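You operate a simulated robot arm through the tools that you are given. There is no shell and no other tool. Be economical: measure what you need, move in short steps, check, and stop when the job is done.

You are at the controls of a simulated robot arm. One attempt, no reset.

TASK
Stick two labels on the waiting carton and let it roll down.
Fine: to the end of the lane; feed with the star knob, press the orange plunger, shut the gate again.

It is judged by the outcome, as a careful person would: the job done as asked, and still so three seconds after it is handed in. It fails if anything else is knocked over, pushed out of place, dropped, spilled or broken.

THE ROBOT
A 7-joint arm with a two-finger parallel gripper, fixed in place. Base frame: the origin is at the foot of the arm, x ahead of it, y to its left, z up; the work surface is at about z = 0.89. Lengths are in m, angles in degrees, forces in N, time in s.
With the tool pointing down near the work surface it reaches from about 0.24 to 0.68 m from the base axis. Its first joint turns from -66.0 to 66.0 degrees. Payload 2.4 kg.
The tool frame sits at the grasp point between the pads (the TCP): z along the fingers, y along the line on which they close. The tips reach 0.03 m beyond it. The gripper opens to 0.094 m. The fingers are 0.028 m wide and 0.01 m thick; the gripper's body (0.05 by 0.096 m) begins 0.055 m behind the TCP.
Orientation is that of the tool frame in the base frame, as a unit quaternion [w, x, y, z]. With the fingers straight down and closing along the base's y, the tool's x points along the base's -x, its y along +y and its z along -z.

THE INTERFACE
- The arm moves only by the tool jog_arm. Its argument "increments" is a list of rows, each a list of 7 numbers: the shift along the base's x, y, z in cm, then the turn, a rotation vector about the base's x, y, z in degrees, then the gripper command, from -1 (fully open) to 1 (shut), values between in proportion. In form: [[dx, dy, dz, rx, ry, rz, fingers], ...]. A call has 1 to 10 rows; each row is the pose to reach, as a shift and turn from the pose commanded when the call began. Each row takes 0.2 s and may step no farther than 0.05 m and 8.6 degrees from the row before; otherwise, or with a gripper value out of range, the whole call is refused. A pose out of reach is approached as far as the arm can. The call stops where the force on the tool passes 70 N (or 10 N more than at its start, if that is more) or the arm is blocked; 0.2 s more then pass. Each finger travels about 0.153 m/s and halts on what it meets, pressing with about 30 N; the grip force reading is that of the motor and also rises with nothing between the fingers. The clock runs only during rows and for 0.2 s after the last one: add rows that repeat a pose to give the fingers time. It gives the time, the measured TCP pose, the force on the tool (base axes), the opening and the grip force at its end, in the units of the frame above (readings bear some noise).
- Cameras (640 x 400 px; columns grow to the right, rows downward): "scene" is fixed at [0.0314, 0.4619, 1.4727]; the picture's right is [-0.83, -0.56, 0.00], its down [-0.17, 0.25, -0.95] and it looks along [0.53, -0.79, -0.31] (base axes); focal length 355 px, centre (320, 200). "wrist" rides on the gripper at [0.076, 0.014, -0.102] in the tool frame; the picture's right is [-0.18, 0.98, 0.00], its down [-0.75, -0.14, -0.64] and it looks along [-0.63, -0.12, 0.77] (tool axes); focal length 243 px, centre (320, 200). There is no depth. A picture from a camera that has moved, and an enlarged one, comes with that camera's place and axes in the base frame and with its lens.
- capture(camera): a new picture of that camera. No time passes.
- zoom(camera, box): a new picture of the part [left, top, right, bottom] of that camera's present view, enlarged. No time passes.
- job_done(): hands the job in; it is judged then, once.

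Go step by step. Nothing tells you positions but the pictures and the camera data: compare them with the known pose of the tool, close in by small moves and look again before you grip or let go. The budget is 120 turns and 64 pictures, counting those below and the enlarged ones. Unless the task says otherwise, let go and move clear before handing in, and close with one line.

The tools are called after "Emit:" as a command line: name --pt "numbers of a row" for each row, then --argument value for the rest, lists and objects as JSON in quotes. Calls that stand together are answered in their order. jog_arm: Moves the arm, as the interface text tells. Its arguments: {"type":"object","properties":{"increments":{"type":"array","items":{"type":"array","items":{"type":"number"}}}},"required":["increments"]} The other tools are called the same way: capture (camera) takes a picture; zoom (camera, box) takes an enlarged picture of a part of a camera's view; job_done () hands the job in.

At the start:

```text
t: 0.0
ee_pos: [0.2994, -0.1771, 1.3333]
tool_rot: [0.0, 0.0, 1.0, -0.001]
ft_force: [0.6, 0.5, -0.4]
opening: 0.0941
finger_force: 0.0
```

scene: 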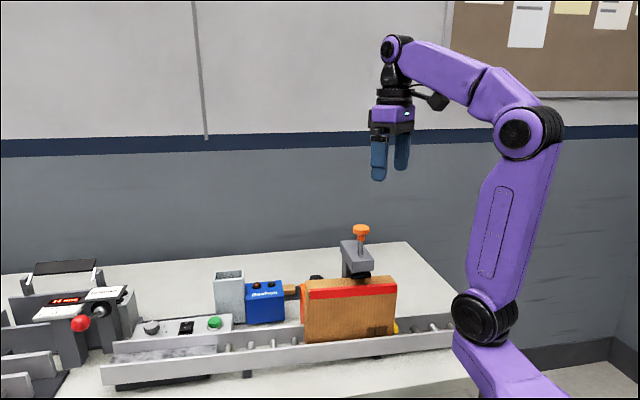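
wrist: 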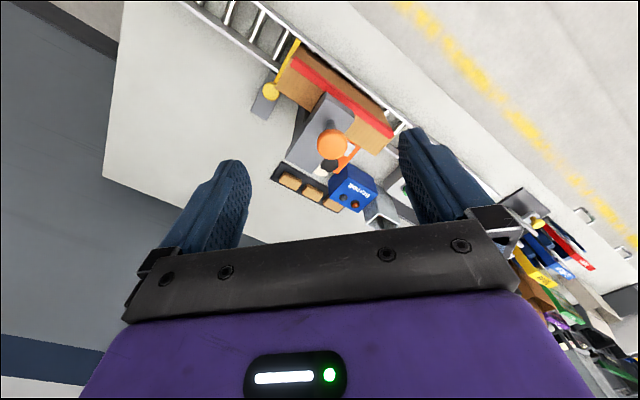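

I see a roller lane with a carton, a label applicator with an orange plunger, a blue box, and perhaps a yellow gate. I'll take closer pictures to identify the parts.

Emit:
zoom --camera "scene" --box '[200, 210, 460, 372]'

Emit:
zoom --camera "wrist" --box '[230, 30, 430, 230]'

Emit:
zoom --camera "scene" --box '[0, 240, 256, 400]'

```text
2.46 times, centred on (330, 291) of scene
camera zoom: at [0.0314, 0.4619, 1.4727], right [-0.83, -0.56, 0.0], down [-0.17, 0.25, -0.95], along [0.53, -0.79, -0.31], focal length 875 px, centre (295, -24)
```

zoom: 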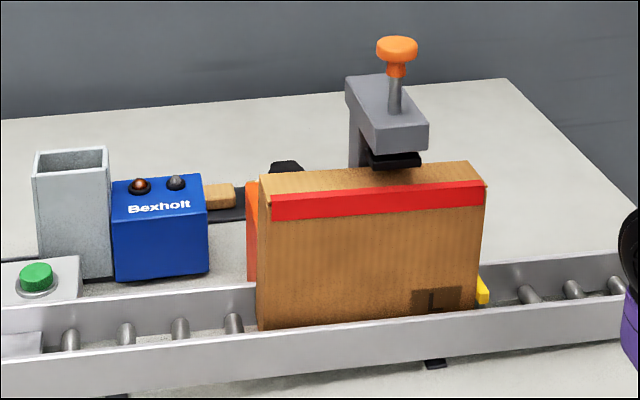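

```text
2.00 times, centred on (330, 130) of wrist
camera zoom: at [0.2227, -0.1628, 1.4364], right [0.18, 0.98, 0.0], down [0.75, -0.14, 0.64], along [0.63, -0.12, -0.77], focal length 485 px, centre (300, 340)
```

zoom: 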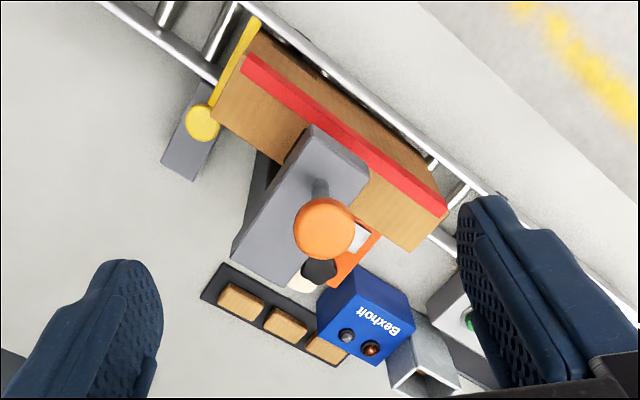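

```text
2.50 times, centred on (128, 320) of scene
camera zoom: at [0.0314, 0.4619, 1.4727], right [-0.83, -0.56, 0.0], down [-0.17, 0.25, -0.95], along [0.53, -0.79, -0.31], focal length 888 px, centre (800, -100)
```

zoom: 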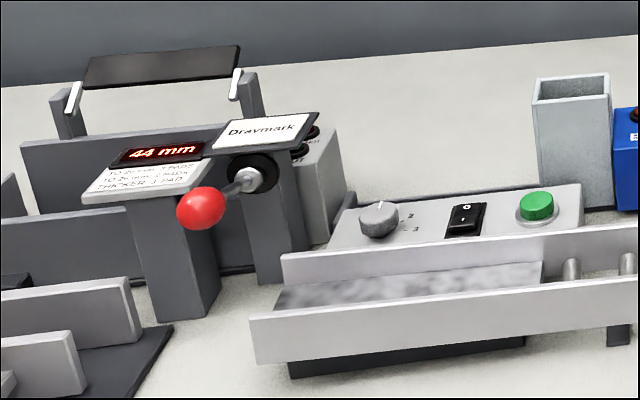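

The carton stands on a slanted lane (direction about (0.75,0.66)) and the plunger cap is near (0.353,-0.174,1.178). I'll move the wrist camera to the downstream side to see the knob, label and gates.

Emit:
jog_arm --pt "2 2 0 0 0 -8.5 -1" --pt "4 4 0 0 0 -17 -1" --pt "6 6 0 0 0 -25.5 -1" --pt "8 8 0 0 0 -34 -1" --pt "10 10 -1 0 0 -42.5 -1" --pt "12 12 -3 0 0 -51 -1" --pt "14 14 -5 0 0 -59.5 -1" --pt "16 16 -7 0 0 -68 -1" --pt "18 18 -8 0 0 -76.5 -1" --pt "20 18 -8 0 0 -85 -1"

Emit:
capture --camera "wrist"

```text
t: 2.2
ee_pos: [0.5011, 0.0031, 1.2519]
tool_rot: [0.0, 0.676, 0.737, 0.0]
ft_force: [0.5, 0.7, 0.1]
opening: 0.0941
finger_force: 0.1
```

```text
58 pictures are left
camera wrist: at [0.5078, 0.0799, 1.356], right [0.99, -0.1, 0.0], down [-0.08, -0.76, 0.64], along [-0.06, -0.64, -0.77], focal length 243 px, centre (320, 200)
```

wrist: 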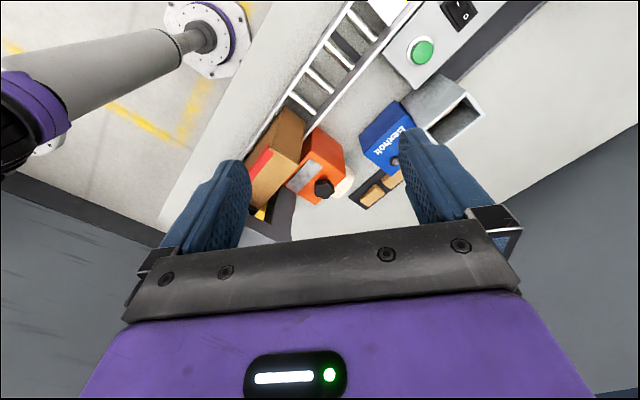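

The view is inverted (image top points down and toward the camera). I'll enlarge the machine.

Emit:
zoom --camera "wrist" --box '[230, 90, 430, 240]'

```text
2.67 times, centred on (330, 165) of wrist
camera zoom: at [0.5078, 0.0799, 1.356], right [0.99, -0.1, 0.0], down [-0.08, -0.76, 0.64], along [-0.06, -0.64, -0.77], focal length 647 px, centre (293, 293)
```

zoom: 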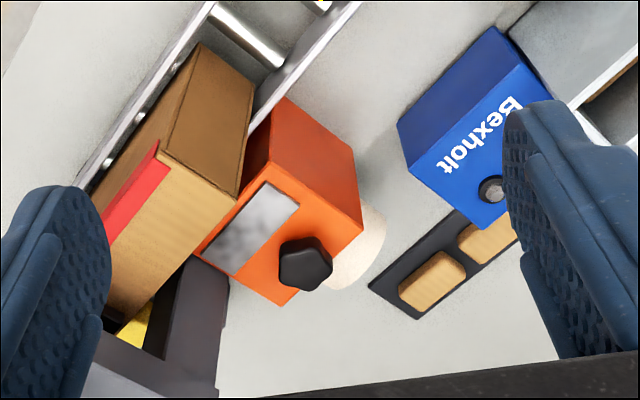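

The orange box is a label dispenser with a black star knob on a vertical axis, and the plunger stands over the carton. Next I look at the yellow gate and the lane's end from near the base.

Emit:
jog_arm --pt "-2 -2 1 0 0 8.5 -1" --pt "-4 -4 2 0 0 17 -1" --pt "-6 -6 3 0 0 25.5 -1" --pt "-8 -9 4 0 0 34 -1" --pt "-10 -12 5 0 0 42.5 -1" --pt "-12 -15 5 0 0 51 -1" --pt "-14 -18 5 0 0 59.5 -1" --pt "-16 -21 5 0 0 68 -1" --pt "-18 -24 5 0 0 76.5 -1" --pt "-20 -26 5 0 0 85 -1"

Emit:
capture --camera "wrist"

Emit:
capture --camera "scene"

```text
t: 4.4
ee_pos: [0.3011, -0.2568, 1.3029]
tool_rot: [0.0, -0.001, 1.0, 0.0]
ft_force: [0.1, -0.7, 0.1]
opening: 0.0939
finger_force: 0.1
```

```text
56 pictures are left
camera wrist: at [0.2227, -0.2427, 1.4062], right [0.18, 0.98, 0.0], down [0.75, -0.14, 0.64], along [0.63, -0.12, -0.77], focal length 243 px, centre (320, 200)
```

wrist: 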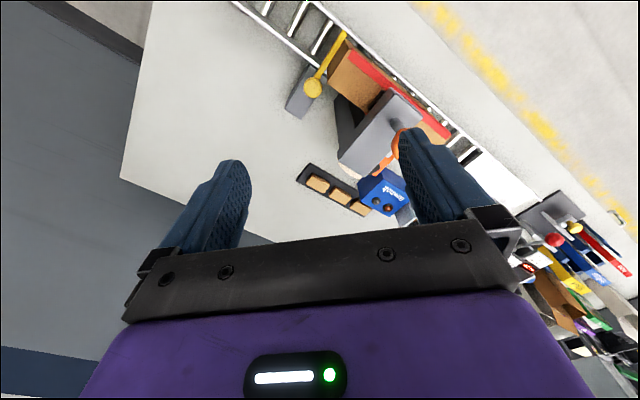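

```text
55 pictures are left
```

scene: 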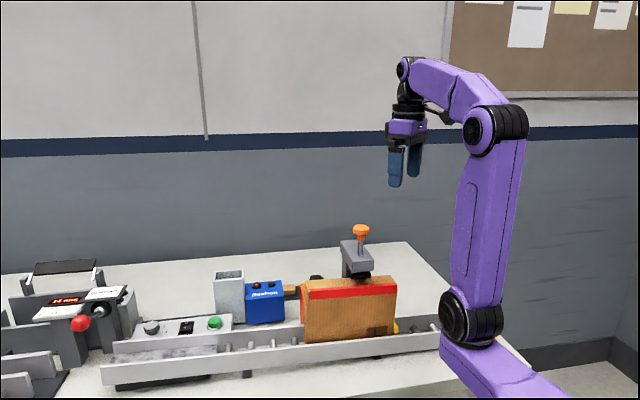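

Emit:
zoom --camera "wrist" --box '[230, 0, 430, 130]'

Emit:
zoom --camera "scene" --box '[290, 250, 450, 350]'

```text
3.08 times, centred on (330, 65) of wrist
camera zoom: at [0.2227, -0.2427, 1.4062], right [0.18, 0.98, 0.0], down [0.75, -0.14, 0.64], along [0.63, -0.12, -0.77], focal length 746 px, centre (289, 615)
```

zoom: 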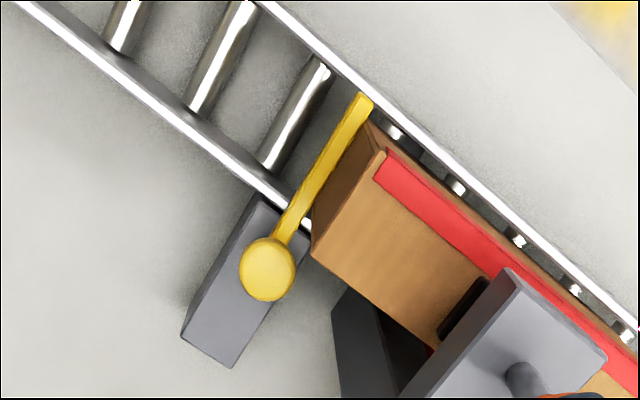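

```text
4.00 times, centred on (370, 300) of scene
camera zoom: at [0.0314, 0.4619, 1.4727], right [-0.83, -0.56, 0.0], down [-0.17, 0.25, -0.95], along [0.53, -0.79, -0.31], focal length 1421 px, centre (120, -200)
```

zoom: 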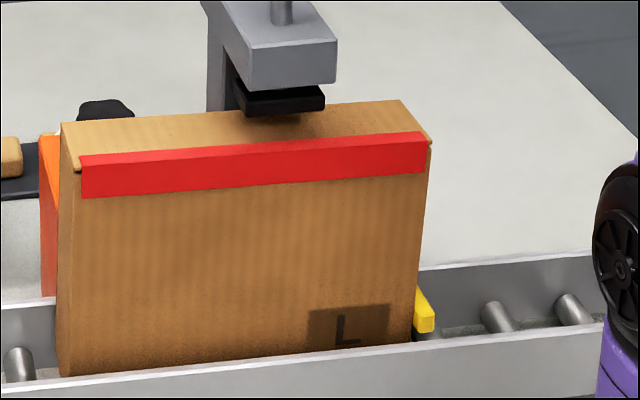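

The yellow gate sits at the carton's -e end, so that end is downhill; the knob is near (0.488,-0.198,1.0). I'll go above the star knob, with the camera on the side away from the press.

Emit:
jog_arm --pt "2 1 0 0 0 -8.5 -1" --pt "4 2 0 0 0 -17 -1" --pt "6 3 0 0 0 -25.5 -1" --pt "8 4 0 0 0 -34 -1" --pt "10 5 0 0 0 -42.5 -1" --pt "12 6 -1 0 0 -51 -1" --pt "14 6 -3 0 0 -59.5 -1" --pt "16 6 -6 0 0 -68 -1" --pt "18 6 -10 0 0 -76.5 -1" --pt "18.7 5.9 -14 0 0 -85 -1"

Emit:
capture --camera "wrist"

```text
t: 6.6
ee_pos: [0.4868, -0.1967, 1.1626]
tool_rot: [0.0, 0.676, 0.737, 0.0]
ft_force: [0.2, 0.3, -0.9]
opening: 0.0941
finger_force: 0.1
```

```text
52 pictures are left
camera wrist: at [0.4935, -0.1208, 1.2667], right [0.99, -0.1, 0.0], down [-0.08, -0.76, 0.64], along [-0.06, -0.64, -0.77], focal length 243 px, centre (320, 200)
```

wrist: 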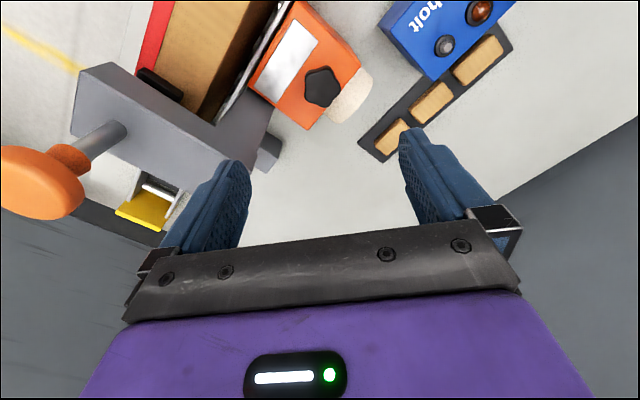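

Emit:
zoom --camera "wrist" --box '[220, 0, 400, 140]'

```text
2.86 times, centred on (310, 70) of wrist
camera zoom: at [0.4935, -0.1208, 1.2667], right [0.99, -0.1, 0.0], down [-0.08, -0.76, 0.64], along [-0.06, -0.64, -0.77], focal length 693 px, centre (349, 571)
```

zoom: 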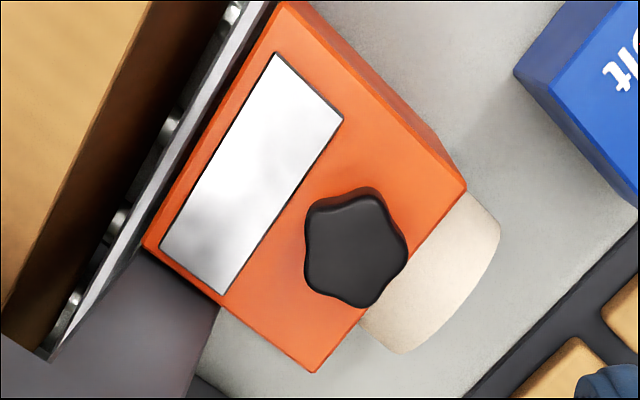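

Knob centre is about (0.490,-0.195). I'll descend part way with the fingers narrowed, and look again to get the heights.

Emit:
jog_arm --pt "0.15 0.1 -3 0 0 0 0" --pt "0.3 0.2 -6 0 0 0 0.3" --pt "0.3 0.2 -9 0 0 0 0.3" --pt "0.3 0.2 -9 0 0 0 0.3"

Emit:
capture --camera "wrist"

Emit:
zoom --camera "scene" --box '[220, 190, 420, 315]'

```text
t: 7.6
ee_pos: [0.4896, -0.1963, 1.0742]
tool_rot: [-0.001, 0.675, 0.738, 0.0]
ft_force: [-0.3, -1.0, -0.7]
opening: 0.033
finger_force: 0.1
```

```text
50 pictures are left
camera wrist: at [0.496, -0.1192, 1.1768], right [1.0, -0.1, 0.0], down [-0.08, -0.76, 0.64], along [-0.06, -0.64, -0.77], focal length 243 px, centre (320, 200)
```

wrist: 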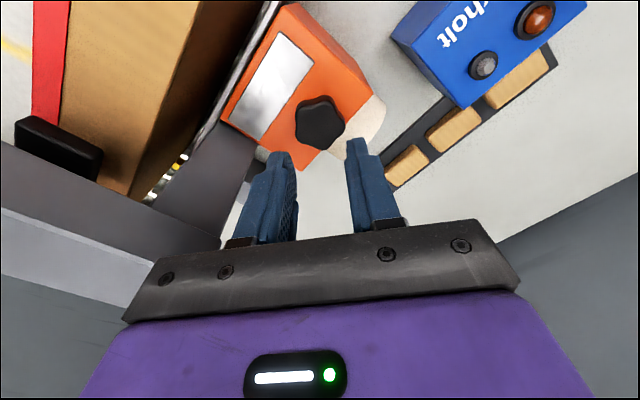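

```text
3.20 times, centred on (320, 252) of scene
camera zoom: at [0.0314, 0.4619, 1.4727], right [-0.83, -0.56, 0.0], down [-0.17, 0.25, -0.95], along [0.53, -0.79, -0.31], focal length 1137 px, centre (320, 32)
```

zoom: 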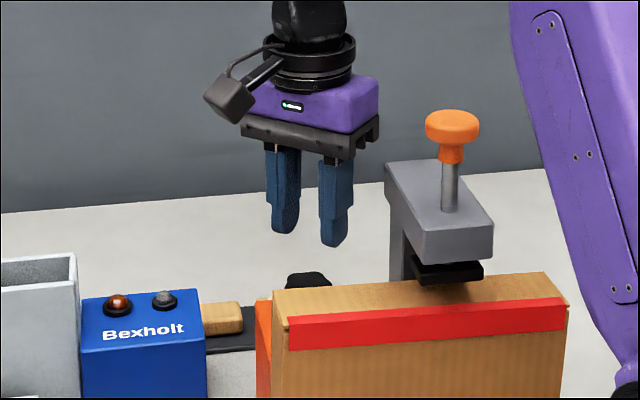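

The knob top is at about (0.490,-0.193,0.997). I open to 66 mm and go down so the tips overlap the knob.

Emit:
jog_arm --pt "0 0.3 0 0 0 0 -0.4" --pt "0 0.3 -2 0 0 0 -0.4" --pt "0 0.3 -4 0 0 0 -0.4" --pt "0 0.3 -5 0 0 0 -0.4" --pt "0 0.3 -6 0 0 0 -0.4"

Emit:
capture --camera "wrist"

Emit:
zoom --camera "scene" --box '[220, 190, 420, 315]'

```text
t: 8.8
ee_pos: [0.4894, -0.1926, 1.0151]
tool_rot: [0.001, 0.675, 0.738, -0.001]
ft_force: [-1.8, 0.7, 8.5]
opening: 0.0662
finger_force: 0.3
```

```text
48 pictures are left
camera wrist: at [0.4965, -0.1161, 1.1174], right [1.0, -0.1, 0.0], down [-0.08, -0.76, 0.64], along [-0.06, -0.64, -0.77], focal length 243 px, centre (320, 200)
```

wrist: 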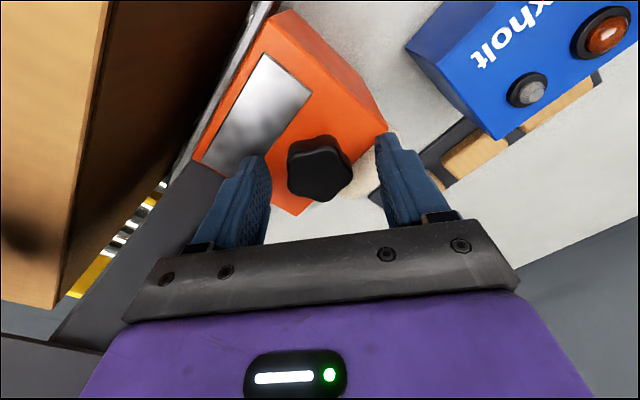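

```text
3.20 times, centred on (320, 252) of scene
camera zoom: at [0.0313, 0.462, 1.4727], right [-0.83, -0.56, 0.0], down [-0.17, 0.25, -0.95], along [0.53, -0.79, -0.31], focal length 1137 px, centre (320, 32)
```

zoom: 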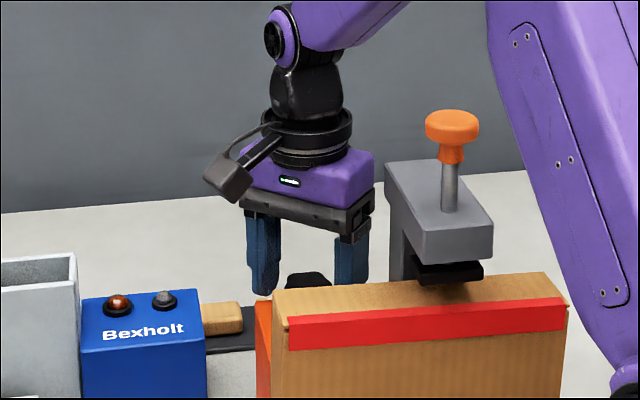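

A light contact (8.5 N) shows the tips touch the box top; I raise 2 mm and close on the knob.

Emit:
jog_arm --pt "0 0 0.3 0 0 0 -0.4" --pt "0 0 0.3 0 0 0 0.2" --pt "0 0 0.3 0 0 0 0.5" --pt "0 0 0.3 0 0 0 0.5"

Emit:
zoom --camera "wrist" --box '[180, 0, 420, 240]'

```text
t: 9.8
ee_pos: [0.4895, -0.194, 1.0148]
tool_rot: [-0.001, 0.676, 0.737, 0.0]
ft_force: [-5.3, -0.1, -2.8]
opening: 0.0357
finger_force: 45.4
```

```text
1.67 times, centred on (300, 120) of wrist
camera zoom: at [0.496, -0.1163, 1.1195], right [1.0, -0.1, 0.0], down [-0.07, -0.76, 0.64], along [-0.06, -0.64, -0.77], focal length 404 px, centre (353, 333)
```

zoom: 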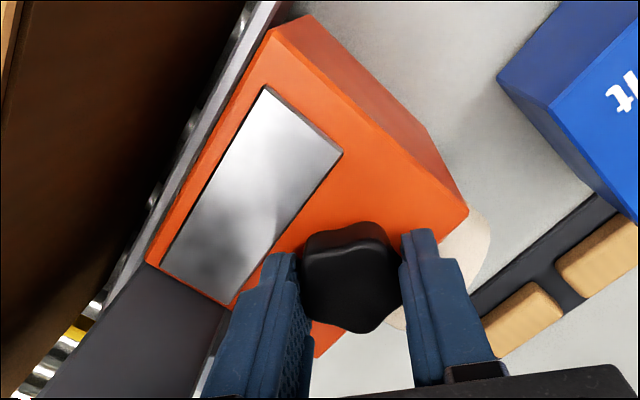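

The knob is gripped (36 mm). I turn it clockwise, seen from above, by about 34° and look for a label.

Emit:
jog_arm --pt "0 0 0 0 0 -8.5 0.5" --pt "0 0 0 0 0 -17 0.5" --pt "0 0 0 0 0 -25.5 0.5" --pt "0 0 0 0 0 -34 0.5"

Emit:
zoom --camera "wrist" --box '[120, 0, 420, 240]'

Emit:
zoom --camera "scene" --box '[240, 215, 420, 345]'

```text
t: 10.8
ee_pos: [0.4884, -0.1923, 1.0157]
tool_rot: [-0.002, 0.862, 0.506, -0.002]
ft_force: [-14.9, 0.0, -4.0]
opening: 0.0357
finger_force: 45.1
```

```text
1.67 times, centred on (270, 120) of wrist
camera zoom: at [0.5377, -0.1339, 1.1194], right [0.77, -0.64, 0.0], down [-0.49, -0.59, 0.64], along [-0.41, -0.49, -0.77], focal length 404 px, centre (403, 333)
```

zoom: 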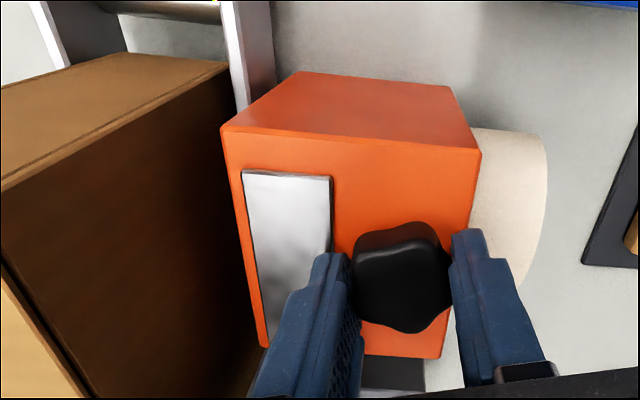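

```text
3.08 times, centred on (330, 280) of scene
camera zoom: at [0.031, 0.4618, 1.4728], right [-0.83, -0.56, 0.0], down [-0.17, 0.25, -0.95], along [0.53, -0.79, -0.31], focal length 1093 px, centre (289, -46)
```

zoom: 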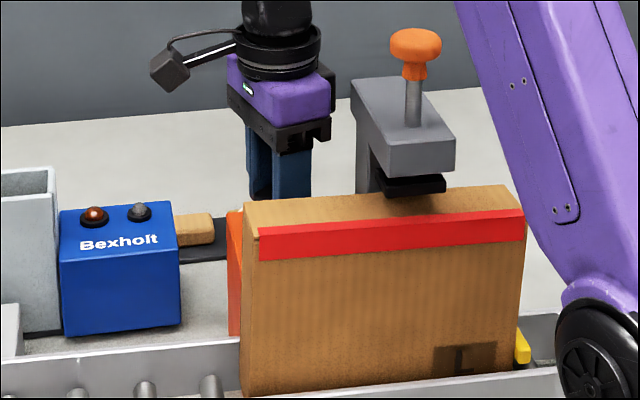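

Emit:
jog_arm --pt "0 0 0 0 0 -8.5 0.5" --pt "0 0 0 0 0 -17 0.5" --pt "0 0 0 0 0 -25.5 0.5" --pt "0 0 0 0 0 -34 0.5" --pt "0 0 0 0 0 -42 0.5"

Emit:
zoom --camera "wrist" --box '[120, 0, 420, 240]'

```text
t: 12.0
ee_pos: [0.4892, -0.193, 1.0152]
tool_rot: [0.0, 0.986, 0.164, -0.001]
ft_force: [-21.6, 1.6, 0.0]
opening: 0.0358
finger_force: 44.8
```

```text
1.67 times, centred on (270, 120) of wrist
camera zoom: at [0.5643, -0.1818, 1.1192], right [0.14, -0.99, 0.0], down [-0.76, -0.11, 0.64], along [-0.64, -0.09, -0.76], focal length 404 px, centre (403, 333)
```

zoom: 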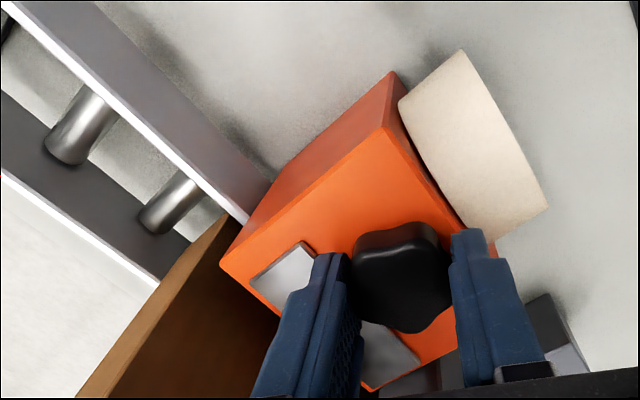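

The knob has turned about 76°. I release it, rise, and look around for a fed label.

Emit:
jog_arm --pt "0 0 0 0 0 0 0" --pt "0 0 0 0 0 0 0" --pt "0 0 4 0 0 0 0" --pt "0 0 8 0 0 0 -0.4" --pt "0 0 12 0 0 0 -0.4" --pt "0 0 16 0 0 0 -0.4"

Emit:
capture --camera "wrist"

Emit:
zoom --camera "scene" --box '[290, 240, 410, 315]'

```text
t: 13.4
ee_pos: [0.4905, -0.1933, 1.1777]
tool_rot: [0.0, 0.986, 0.166, 0.0]
ft_force: [0.4, -0.3, 0.9]
opening: 0.0659
finger_force: 0.0
```

```text
42 pictures are left
camera wrist: at [0.5647, -0.1817, 1.2806], right [0.15, -0.99, 0.0], down [-0.76, -0.11, 0.64], along [-0.64, -0.09, -0.77], focal length 243 px, centre (320, 200)
```

wrist: 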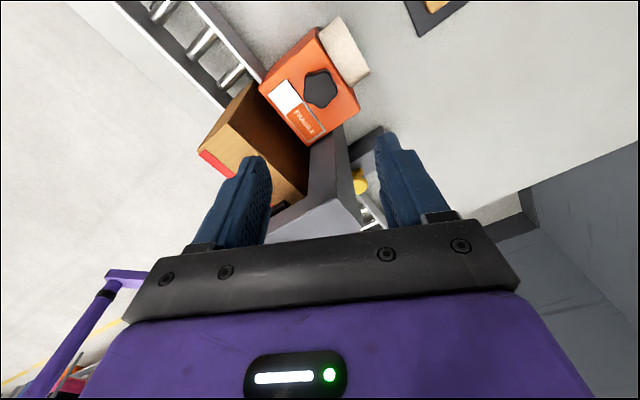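

```text
5.33 times, centred on (350, 278) of scene
camera zoom: at [0.0314, 0.4619, 1.4727], right [-0.83, -0.56, 0.0], down [-0.17, 0.25, -0.95], along [0.53, -0.79, -0.31], focal length 1895 px, centre (160, -213)
```

zoom: 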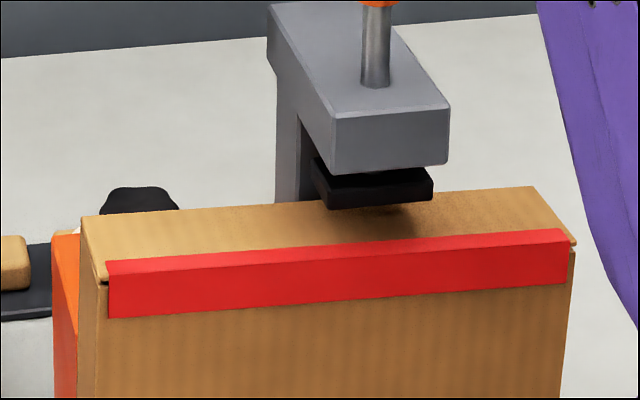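

A label with text has appeared on the dispenser plate. I zoom in on it.

Emit:
zoom --camera "wrist" --box '[240, 30, 400, 150]'

```text
3.33 times, centred on (320, 90) of wrist
camera zoom: at [0.5647, -0.1817, 1.2806], right [0.15, -0.99, 0.0], down [-0.76, -0.11, 0.64], along [-0.64, -0.09, -0.77], focal length 809 px, centre (320, 567)
```

zoom: 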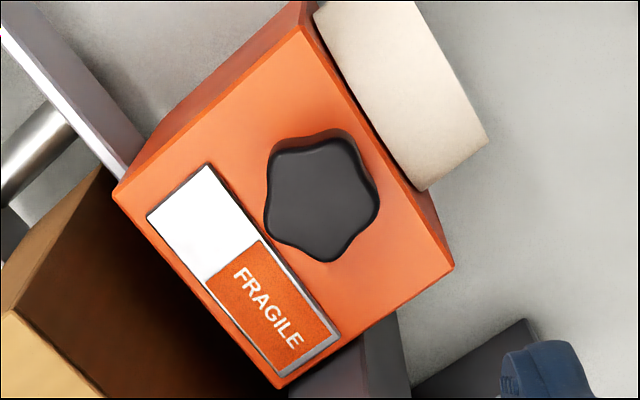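

A complete "FRAGILE" label is on the plate. Now I move over the plunger with the fingers shut, and check the alignment.

Emit:
jog_arm --pt "0 0 4 0 0 8.5 0" --pt "0 0 8 0 0 17 1" --pt "-2 0.3 11 0 0 25.5 1" --pt "-5 0.8 11 0 0 34 1" --pt "-8 1.3 11 0 0 42.5 1" --pt "-11 1.7 11 0 0 51 1" --pt "-13.75 1.9 11 0 0 59.5 1" --pt "-13.75 1.9 11 0 0 68 1" --pt "-13.75 1.9 9 0 0 76 1"

Emit:
capture --camera "wrist"

Emit:
zoom --camera "scene" --box '[260, 150, 440, 290]'

```text
t: 15.4
ee_pos: [0.3525, -0.1735, 1.2656]
tool_rot: [0.0, 0.675, 0.738, 0.0]
ft_force: [0.5, -0.5, 0.5]
opening: 0.0
finger_force: 30.0
```

```text
39 pictures are left
camera wrist: at [0.3585, -0.0963, 1.3697], right [1.0, -0.09, 0.0], down [-0.07, -0.76, 0.64], along [-0.06, -0.64, -0.77], focal length 243 px, centre (320, 200)
```

wrist: 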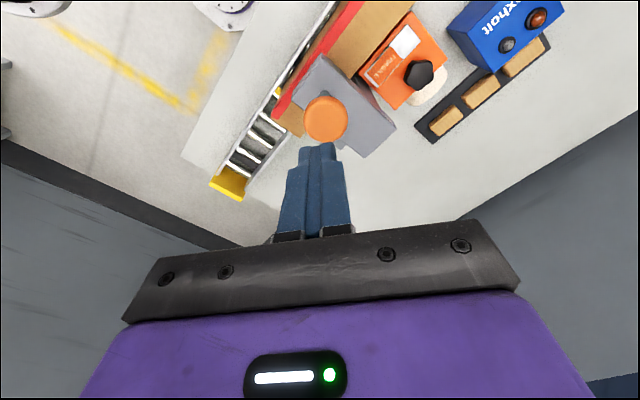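

```text
2.86 times, centred on (350, 220) of scene
camera zoom: at [0.0314, 0.4619, 1.4727], right [-0.83, -0.56, 0.0], down [-0.17, 0.25, -0.95], along [0.53, -0.79, -0.31], focal length 1015 px, centre (234, 143)
```

zoom: 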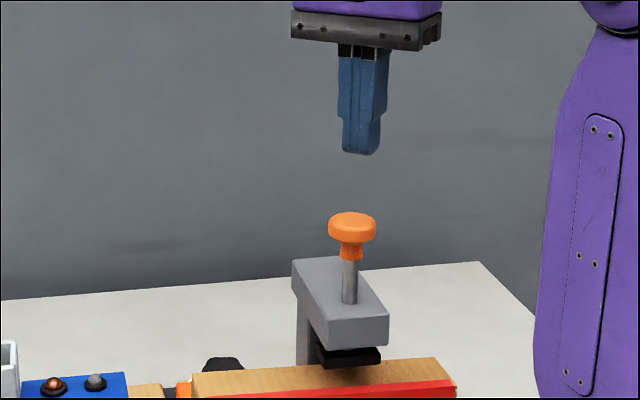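

Cap centre is about (0.356,-0.172), top near 1.18. I shift 3 mm and come down toward contact in small steps.

Emit:
jog_arm --pt "0.35 0.15 -1.5 0 0 0 1" --pt "0.35 0.15 -3 0 0 0 1" --pt "0.35 0.15 -4 0 0 0 1" --pt "0.35 0.15 -4.8 0 0 0 1" --pt "0.35 0.15 -5.4 0 0 0 1"

Emit:
zoom --camera "scene" --box '[300, 190, 420, 290]'

```text
t: 16.6
ee_pos: [0.3568, -0.1722, 1.2114]
tool_rot: [0.0, 0.676, 0.737, 0.0]
ft_force: [-0.5, 0.7, 0.6]
opening: 0.0
finger_force: 29.8
```

```text
4.00 times, centred on (360, 240) of scene
camera zoom: at [0.0314, 0.4619, 1.4727], right [-0.83, -0.56, 0.0], down [-0.17, 0.25, -0.95], along [0.53, -0.79, -0.31], focal length 1421 px, centre (160, 40)
```

zoom: 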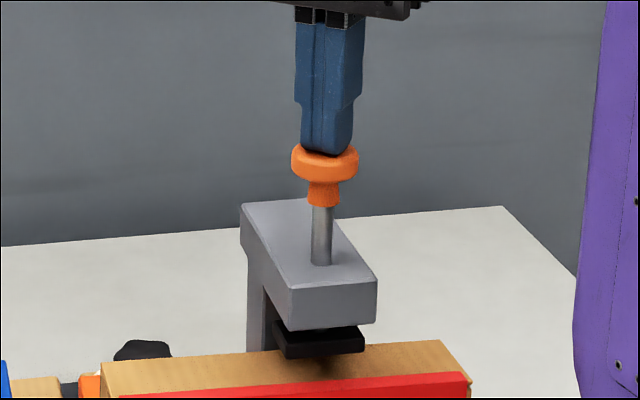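

The tip is centred just above the cap. I press slowly.

Emit:
jog_arm --pt "0 0 -0.4 0 0 0 1" --pt "0 0 -0.8 0 0 0 1" --pt "0 0 -1.2 0 0 0 1"

Emit:
zoom --camera "scene" --box '[300, 190, 420, 290]'

```text
t: 17.4
ee_pos: [0.3556, -0.1736, 1.1993]
tool_rot: [0.0, 0.675, 0.738, 0.0]
ft_force: [0.1, -0.9, 2.7]
opening: 0.0003
finger_force: 30.0
```

```text
4.00 times, centred on (360, 240) of scene
camera zoom: at [0.0314, 0.4619, 1.4727], right [-0.83, -0.56, 0.0], down [-0.17, 0.25, -0.95], along [0.53, -0.79, -0.31], focal length 1421 px, centre (160, 40)
```

zoom: 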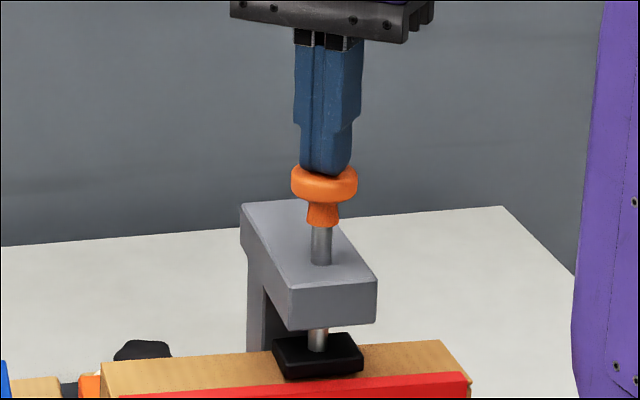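

Emit:
jog_arm --pt "0 0 -0.2 0 0 0 1" --pt "0 0 -0.4 0 0 0 1" --pt "0 0 -0.4 0 0 0 1"

```text
t: 18.2
ee_pos: [0.3561, -0.171, 1.1964]
tool_rot: [0.0, 0.675, 0.737, 0.0]
ft_force: [1.5, 1.6, 3.0]
opening: 0.0
finger_force: 29.7
```

Emit:
jog_arm --pt "0 0 -0.3 0 0 0 1" --pt "0 0 -0.6 0 0 0 1" --pt "0 0 -0.8 0 0 0 1"

Emit:
zoom --camera "scene" --box '[300, 190, 420, 290]'

```text
t: 19.0
ee_pos: [0.3571, -0.1726, 1.1953]
tool_rot: [0.008, 0.676, 0.737, 0.001]
ft_force: [-5.5, 3.4, 17.9]
opening: 0.0
finger_force: 30.3
stopped in row 3: the force on the tool passed its limit (the readings are from after the stop); the commanded pose is now the measured one
```

```text
4.00 times, centred on (360, 240) of scene
camera zoom: at [0.031, 0.4621, 1.4727], right [-0.83, -0.56, 0.0], down [-0.17, 0.25, -0.95], along [0.53, -0.79, -0.31], focal length 1421 px, centre (160, 40)
```

zoom: 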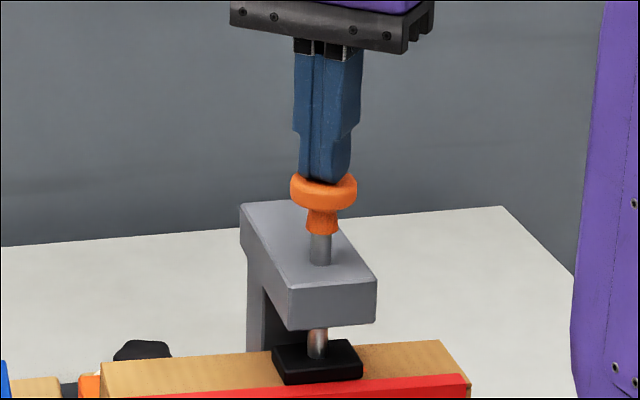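

The pad bottomed on the carton with firm force. I lift off and look at the carton top and the dispenser.

Emit:
jog_arm --pt "0 0 1 0 0 0 1" --pt "0 0 3 0 0 0 1" --pt "0 0 6 0 0 0 1" --pt "0 0 9 0 0 0 1"

Emit:
zoom --camera "scene" --box '[290, 240, 410, 315]'

Emit:
zoom --camera "wrist" --box '[240, 0, 480, 150]'

```text
t: 20.0
ee_pos: [0.3577, -0.174, 1.2844]
tool_rot: [0.007, 0.675, 0.737, 0.002]
ft_force: [-0.6, -0.2, 0.0]
opening: 0.0
finger_force: 30.6
```

```text
5.33 times, centred on (350, 278) of scene
camera zoom: at [0.0314, 0.4619, 1.4727], right [-0.83, -0.56, 0.0], down [-0.17, 0.25, -0.95], along [0.53, -0.79, -0.31], focal length 1895 px, centre (160, -213)
```

zoom: 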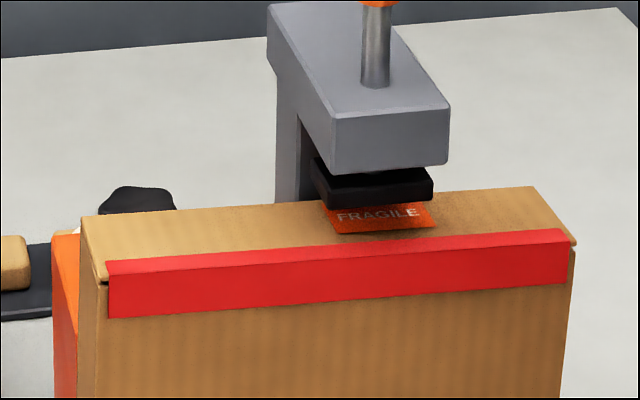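

```text
2.67 times, centred on (360, 75) of wrist
camera zoom: at [0.363, -0.0958, 1.3865], right [1.0, -0.1, 0.01], down [-0.08, -0.76, 0.65], along [-0.05, -0.64, -0.76], focal length 647 px, centre (213, 533)
```

zoom: 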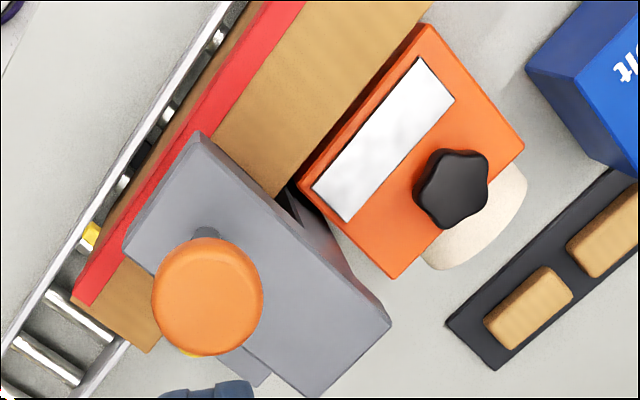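

Pressing transfers the label onto the carton top. I go back to the knob to feed the second label.

Emit:
jog_arm --pt "3 -0.5 0 0.54 0.59 0 1" --pt "7 -1 0 0.54 0.59 0 0" --pt "11 -1.6 0 0.54 0.59 0 -0.4" --pt "13.2 -1.93 -4 0.54 0.59 0 -0.4" --pt "13.2 -1.93 -8 0.54 0.59 0 -0.4" --pt "13.2 -1.93 -12 0.54 0.59 0 -0.4" --pt "13.2 -1.93 -16 0.54 0.59 0 -0.4" --pt "13.2 -1.93 -20 0.54 0.59 0 -0.4" --pt "13.2 -1.93 -23 0.54 0.59 0 -0.4" --pt "13.2 -1.93 -25 0.54 0.59 0 -0.4"

Emit:
capture --camera "wrist"

```text
t: 22.2
ee_pos: [0.4874, -0.1927, 1.0325]
tool_rot: [-0.001, 0.675, 0.738, 0.001]
ft_force: [0.2, 0.5, 0.3]
opening: 0.066
finger_force: 0.2
```

```text
32 pictures are left
camera wrist: at [0.4948, -0.1156, 1.1367], right [1.0, -0.1, 0.0], down [-0.08, -0.76, 0.64], along [-0.06, -0.64, -0.77], focal length 243 px, centre (320, 200)
```

wrist: 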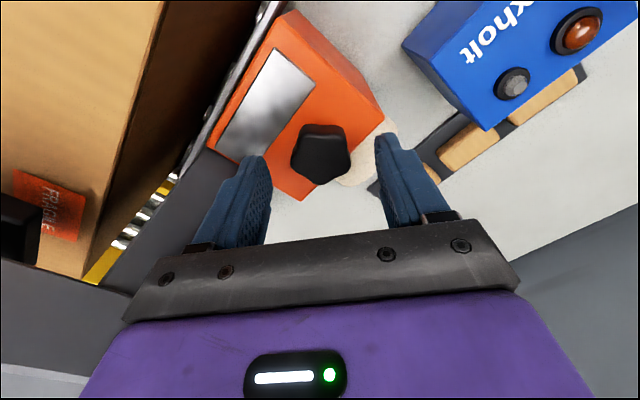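

Emit:
jog_arm --pt "0.15 0 -1 0 0 0 -0.4" --pt "0.15 0 -1.7 0 0 0 -0.4" --pt "0.15 0 -1.7 0 0 0 0.2" --pt "0.15 0 -1.7 0 0 0 0.5" --pt "0.15 0 -1.7 0 0 0 0.5"

```text
t: 23.4
ee_pos: [0.4888, -0.1935, 1.0179]
tool_rot: [-0.003, 0.676, 0.737, 0.0]
ft_force: [-10.7, 0.2, 1.4]
opening: 0.0354
finger_force: 45.1
```

Emit:
jog_arm --pt "0 0 0 0 0 -8.5 0.5" --pt "0 0 0 0 0 -17 0.5" --pt "0 0 0 0 0 -25.5 0.5" --pt "0 0 0 0 0 -34 0.5" --pt "0 0 0 0 0 -42.5 0.5" --pt "0 0 0 0 0 -51 0.5" --pt "0 0 0 0 0 -59.5 0.5" --pt "0 0 0 0 0 -68 0.5" --pt "0 0 0 0 0 -76 0.5"

Emit:
jog_arm --pt "0 0 0 0 0 0 0" --pt "0 0 0 0 0 0 0" --pt "0 0 4 0 0 0 0" --pt "0 0 8 0 0 0 -0.4" --pt "0 0 12 0 0 0 -0.4" --pt "0 0 16 0 0 0 -0.4"

Emit:
zoom --camera "wrist" --box '[200, 30, 400, 230]'

```text
t: 25.4
ee_pos: [0.4894, -0.1912, 1.0169]
tool_rot: [0.0, 0.986, 0.164, 0.0]
ft_force: [-17.0, -3.2, -12.0]
opening: 0.0358
finger_force: 44.9
```

```text
t: 26.8
ee_pos: [0.4918, -0.1932, 1.1765]
tool_rot: [-0.001, 0.986, 0.165, 0.0]
ft_force: [-0.8, -0.7, 0.8]
opening: 0.0658
finger_force: 0.0
```

```text
2.00 times, centred on (300, 130) of wrist
camera zoom: at [0.5662, -0.1816, 1.2808], right [0.15, -0.99, 0.0], down [-0.76, -0.11, 0.64], along [-0.63, -0.09, -0.77], focal length 485 px, centre (360, 340)
```

zoom: 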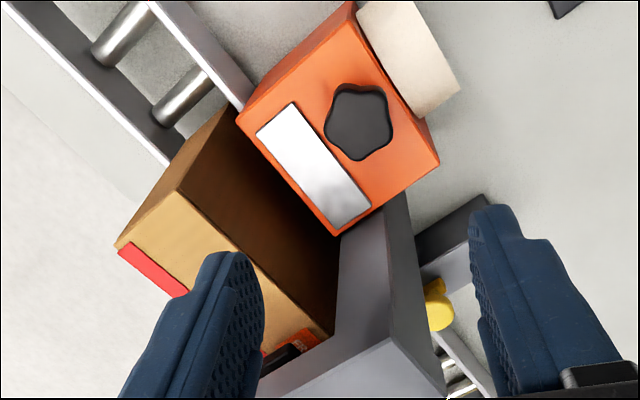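

The window is empty this time, so the knob probably stopped just short of a full feed. I regrip at this angle and turn a little more, checking as I go.

Emit:
jog_arm --pt "-0.15 0 -4 0 0 0 -0.4" --pt "-0.15 0 -8 0 0 0 -0.4" --pt "-0.15 0 -12 0 0 0 -0.2" --pt "-0.15 0 -14.5 0 0 0 -0.2" --pt "-0.15 0 -15.9 0 0 0 -0.2" --pt "-0.15 0 -15.9 0 0 0 0.2" --pt "-0.15 0 -15.9 0 0 0 0.5" --pt "-0.15 0 -15.9 0 0 0 0.5"

Emit:
jog_arm --pt "0 0 0 0 0 -4 0.5" --pt "0 0 0 0 0 -8 0.5" --pt "0 0 0 0 0 -12 0.5" --pt "0 0 0 0 0 -12 0.5"

Emit:
zoom --camera "wrist" --box '[120, 0, 420, 240]'

```text
t: 28.6
ee_pos: [0.4894, -0.1918, 1.0178]
tool_rot: [0.0, 0.986, 0.165, 0.001]
ft_force: [-1.5, 2.5, -1.7]
opening: 0.0357
finger_force: 44.6
```

```text
t: 29.6
ee_pos: [0.4885, -0.1921, 1.0169]
tool_rot: [0.0, 0.998, 0.061, 0.002]
ft_force: [2.7, 2.2, -12.7]
opening: 0.0357
finger_force: 45.3
```

```text
1.67 times, centred on (270, 120) of wrist
camera zoom: at [0.5652, -0.1973, 1.1211], right [-0.06, -1.0, 0.0], down [-0.77, 0.05, 0.64], along [-0.64, 0.04, -0.77], focal length 404 px, centre (403, 333)
```

zoom: 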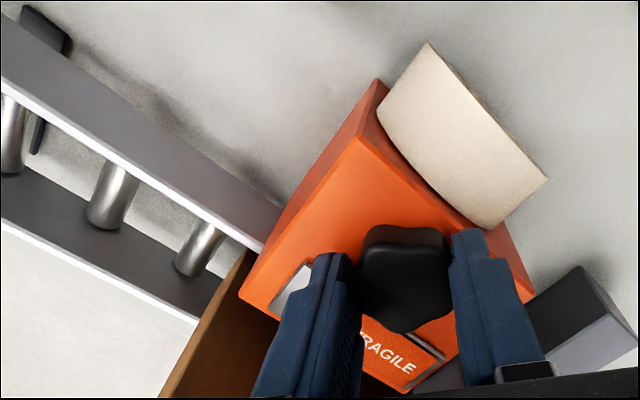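

The second FRAGILE label is on the plate. I release, rise and go back over the plunger.

Emit:
jog_arm --pt "0 0 0 0 0 0 0" --pt "0 0 0 0 0 0 0" --pt "0 0 4 0 0 0 0" --pt "0 0 8 0 0 0 0" --pt "0 0 12 0 0 0 0.5" --pt "0 0 16 0 0 0 1" --pt "0 0 20 0 0 8 1" --pt "0 0 24 0 0 16 1" --pt "-2 0 26 0 0 24 1"

Emit:
jog_arm --pt "-2 0.4 0 0 0 8 1" --pt "-5 1 0 0 0 16 1" --pt "-8 1.5 0 0 0 24 1" --pt "-11.2 2.1 0 0 0 32 1" --pt "-11.2 2.1 0 0 0 40 1" --pt "-11.2 2.1 0 0 0 48 1" --pt "-11.2 2.1 0 0 0 56 1" --pt "-11.2 2.1 -2 0 0 64 1" --pt "-11.2 2.1 -4 0 0 64 1"

Emit:
zoom --camera "wrist" --box '[220, 0, 480, 200]'

```text
t: 31.6
ee_pos: [0.4687, -0.1931, 1.2783]
tool_rot: [0.0, 0.964, 0.267, 0.001]
ft_force: [-0.4, 0.3, 0.6]
opening: 0.0001
finger_force: 29.8
```

```text
t: 33.6
ee_pos: [0.3579, -0.171, 1.2379]
tool_rot: [0.0, 0.675, 0.738, 0.001]
ft_force: [0.6, 0.5, -0.3]
opening: 0.0
finger_force: 30.2
```

```text
2.00 times, centred on (350, 100) of wrist
camera zoom: at [0.3635, -0.0943, 1.3414], right [1.0, -0.1, 0.0], down [-0.07, -0.76, 0.64], along [-0.06, -0.64, -0.77], focal length 485 px, centre (260, 400)
```

zoom: 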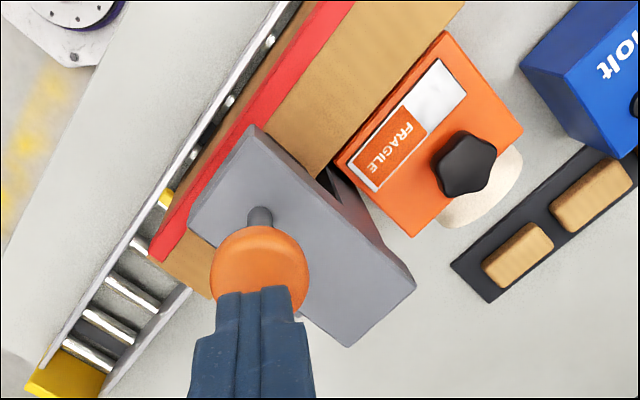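

Now the second press, slowly at the end.

Emit:
jog_arm --pt "-0.15 -0.1 -1.5 0 0 0 1" --pt "-0.15 -0.1 -2.6 0 0 0 1" --pt "-0.15 -0.1 -3.4 0 0 0 1" --pt "-0.15 -0.1 -4 0 0 0 1" --pt "-0.15 -0.1 -4.3 0 0 0 1" --pt "-0.15 -0.1 -4.6 0 0 0 1" --pt "-0.15 -0.1 -4.9 0 0 0 1"

Emit:
zoom --camera "scene" --box '[290, 190, 420, 300]'

```text
t: 35.2
ee_pos: [0.3556, -0.1732, 1.1957]
tool_rot: [0.009, 0.675, 0.737, 0.003]
ft_force: [-4.8, 2.7, 16.8]
opening: 0.0
finger_force: 29.7
stopped in row 7: the force on the tool passed its limit (the readings are from after the stop); the commanded pose is now the measured one
```

```text
3.64 times, centred on (355, 245) of scene
camera zoom: at [0.031, 0.4621, 1.4727], right [-0.83, -0.56, 0.0], down [-0.17, 0.25, -0.95], along [0.53, -0.79, -0.31], focal length 1292 px, centre (193, 36)
```

zoom: 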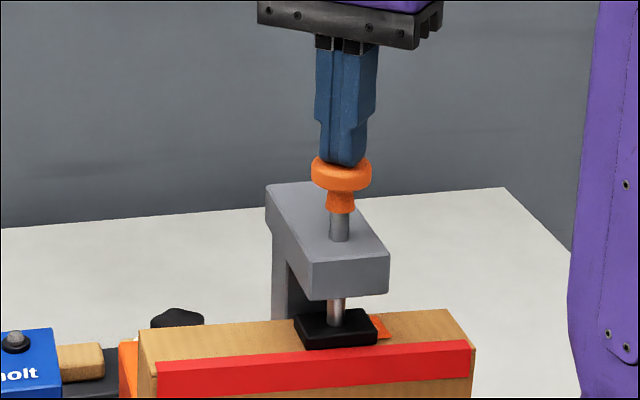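

The pad stopped on the carton with force. I lift and swing to above the yellow gate hub, near (0.338,-0.278), with the camera on the downhill side.

Emit:
jog_arm --pt "0 0 1 0.6 0.65 0 1" --pt "0 0 4 0.6 0.65 0 1" --pt "0 0 8 0.6 0.65 0 1" --pt "0 -2 9 0.6 0.65 8 1" --pt "0 -4 9 0.6 0.65 16 1" --pt "-0.5 -6 9 0.6 0.65 24 1" --pt "-1 -8 9 0.6 0.65 32 1" --pt "-1.5 -10 9 0.6 0.65 40 1" --pt "-1.8 -10.5 9 0.6 0.65 48 1" --pt "-1.8 -10.5 9 0.6 0.65 56 1"

Emit:
jog_arm --pt "0 0 0 0 0 8 1" --pt "0 0 0 0 0 16 1" --pt "0 0 0 0 0 24 1" --pt "0 0 0 0 0 32 0" --pt "0 0 0 0 0 40 0" --pt "0 0 0 0 0 48 -0.1" --pt "0 0 -3 0 0 56 -0.1" --pt "0 0 -6 0 0 64 -0.1" --pt "0 0 -9 0 0 71 -0.1" --pt "0 0 -12 0 0 71 -0.1"

Emit:
capture --camera "wrist"

Emit:
zoom --camera "scene" --box '[290, 220, 450, 345]'

```text
t: 37.4
ee_pos: [0.338, -0.2769, 1.2831]
tool_rot: [-0.002, 0.248, 0.969, 0.006]
ft_force: [-0.5, 0.0, -0.7]
opening: 0.0
finger_force: 29.7
```

```text
t: 39.6
ee_pos: [0.3396, -0.2777, 1.1644]
tool_rot: [-0.004, -0.359, 0.933, 0.002]
ft_force: [-0.6, 0.6, 0.6]
opening: 0.0519
finger_force: 0.1
```

```text
27 pictures are left
camera wrist: at [0.2721, -0.3185, 1.2678], right [-0.52, 0.85, 0.01], down [0.66, 0.4, 0.64], along [0.54, 0.34, -0.77], focal length 243 px, centre (320, 200)
```

wrist: 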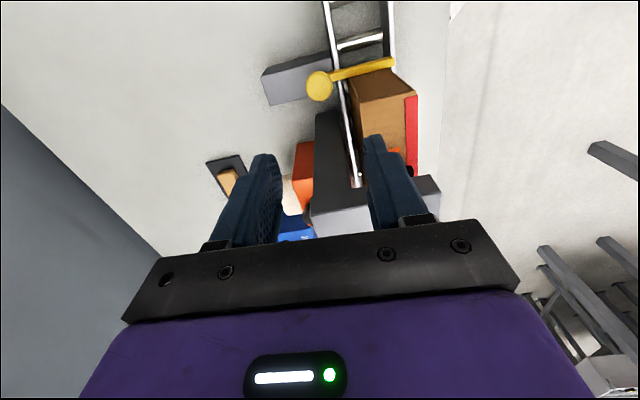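

```text
3.20 times, centred on (370, 282) of scene
camera zoom: at [0.0314, 0.4619, 1.4727], right [-0.83, -0.56, 0.0], down [-0.17, 0.25, -0.95], along [0.53, -0.79, -0.31], focal length 1137 px, centre (160, -64)
```

zoom: 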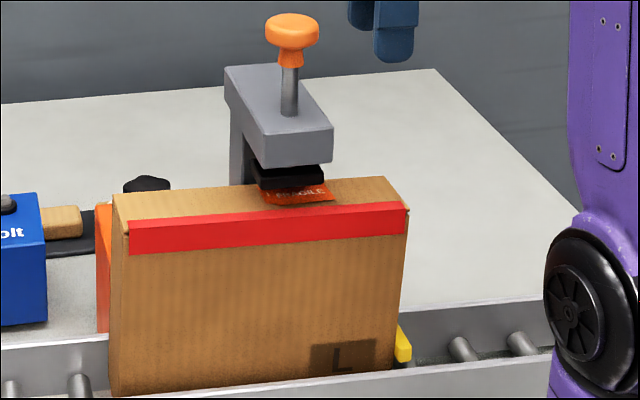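

Emit:
zoom --camera "wrist" --box '[250, 0, 430, 120]'

Emit:
zoom --camera "scene" --box '[345, 265, 395, 295]'

```text
3.33 times, centred on (340, 60) of wrist
camera zoom: at [0.2721, -0.3185, 1.2678], right [-0.52, 0.85, 0.01], down [0.66, 0.4, 0.64], along [0.54, 0.34, -0.77], focal length 809 px, centre (253, 667)
```

zoom: 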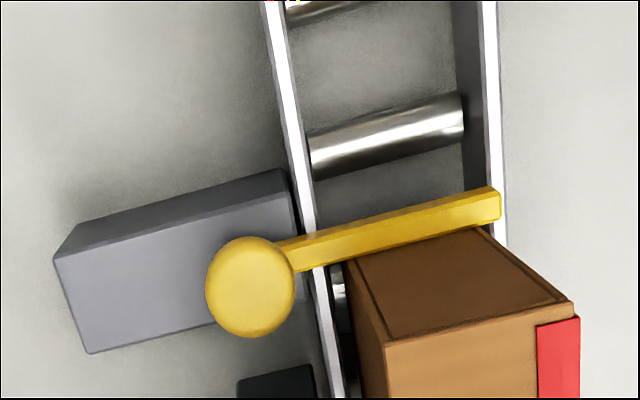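

```text
12.80 times, centred on (370, 280) of scene
camera zoom: at [0.0314, 0.4619, 1.4727], right [-0.83, -0.56, 0.0], down [-0.17, 0.25, -0.95], along [0.53, -0.79, -0.31], focal length 4548 px, centre (-320, -824)
```

zoom: 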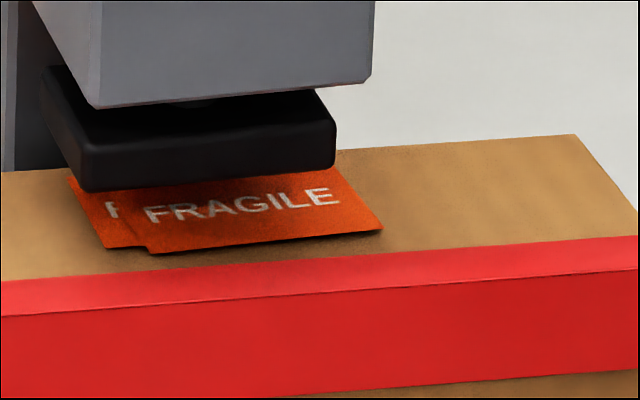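

Both labels are on the carton. The gate looks like a sliding bar with a yellow knob on its end; I descend partway over the knob and look again for its height.

Emit:
jog_arm --pt "-0.2 0.05 -3 0 0 0 -0.1" --pt "-0.2 0.05 -6 0 0 0 -0.1" --pt "-0.2 0.05 -9 0 0 0 -0.1" --pt "-0.2 0.05 -12 0 0 0 -0.1"

Emit:
capture --camera "wrist"

```text
t: 40.6
ee_pos: [0.3357, -0.2755, 1.0447]
tool_rot: [-0.004, -0.358, 0.934, 0.0]
ft_force: [0.1, -0.5, 18.0]
opening: 0.0517
finger_force: 0.2
```

```text
23 pictures are left
camera wrist: at [0.2697, -0.3173, 1.1484], right [-0.52, 0.85, 0.0], down [0.66, 0.4, 0.64], along [0.54, 0.33, -0.77], focal length 243 px, centre (320, 200)
```

wrist: 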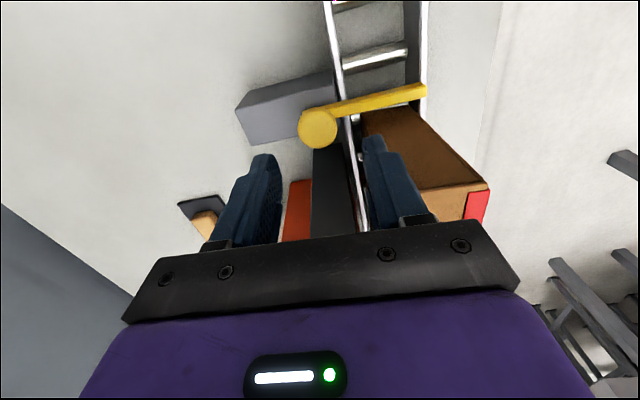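

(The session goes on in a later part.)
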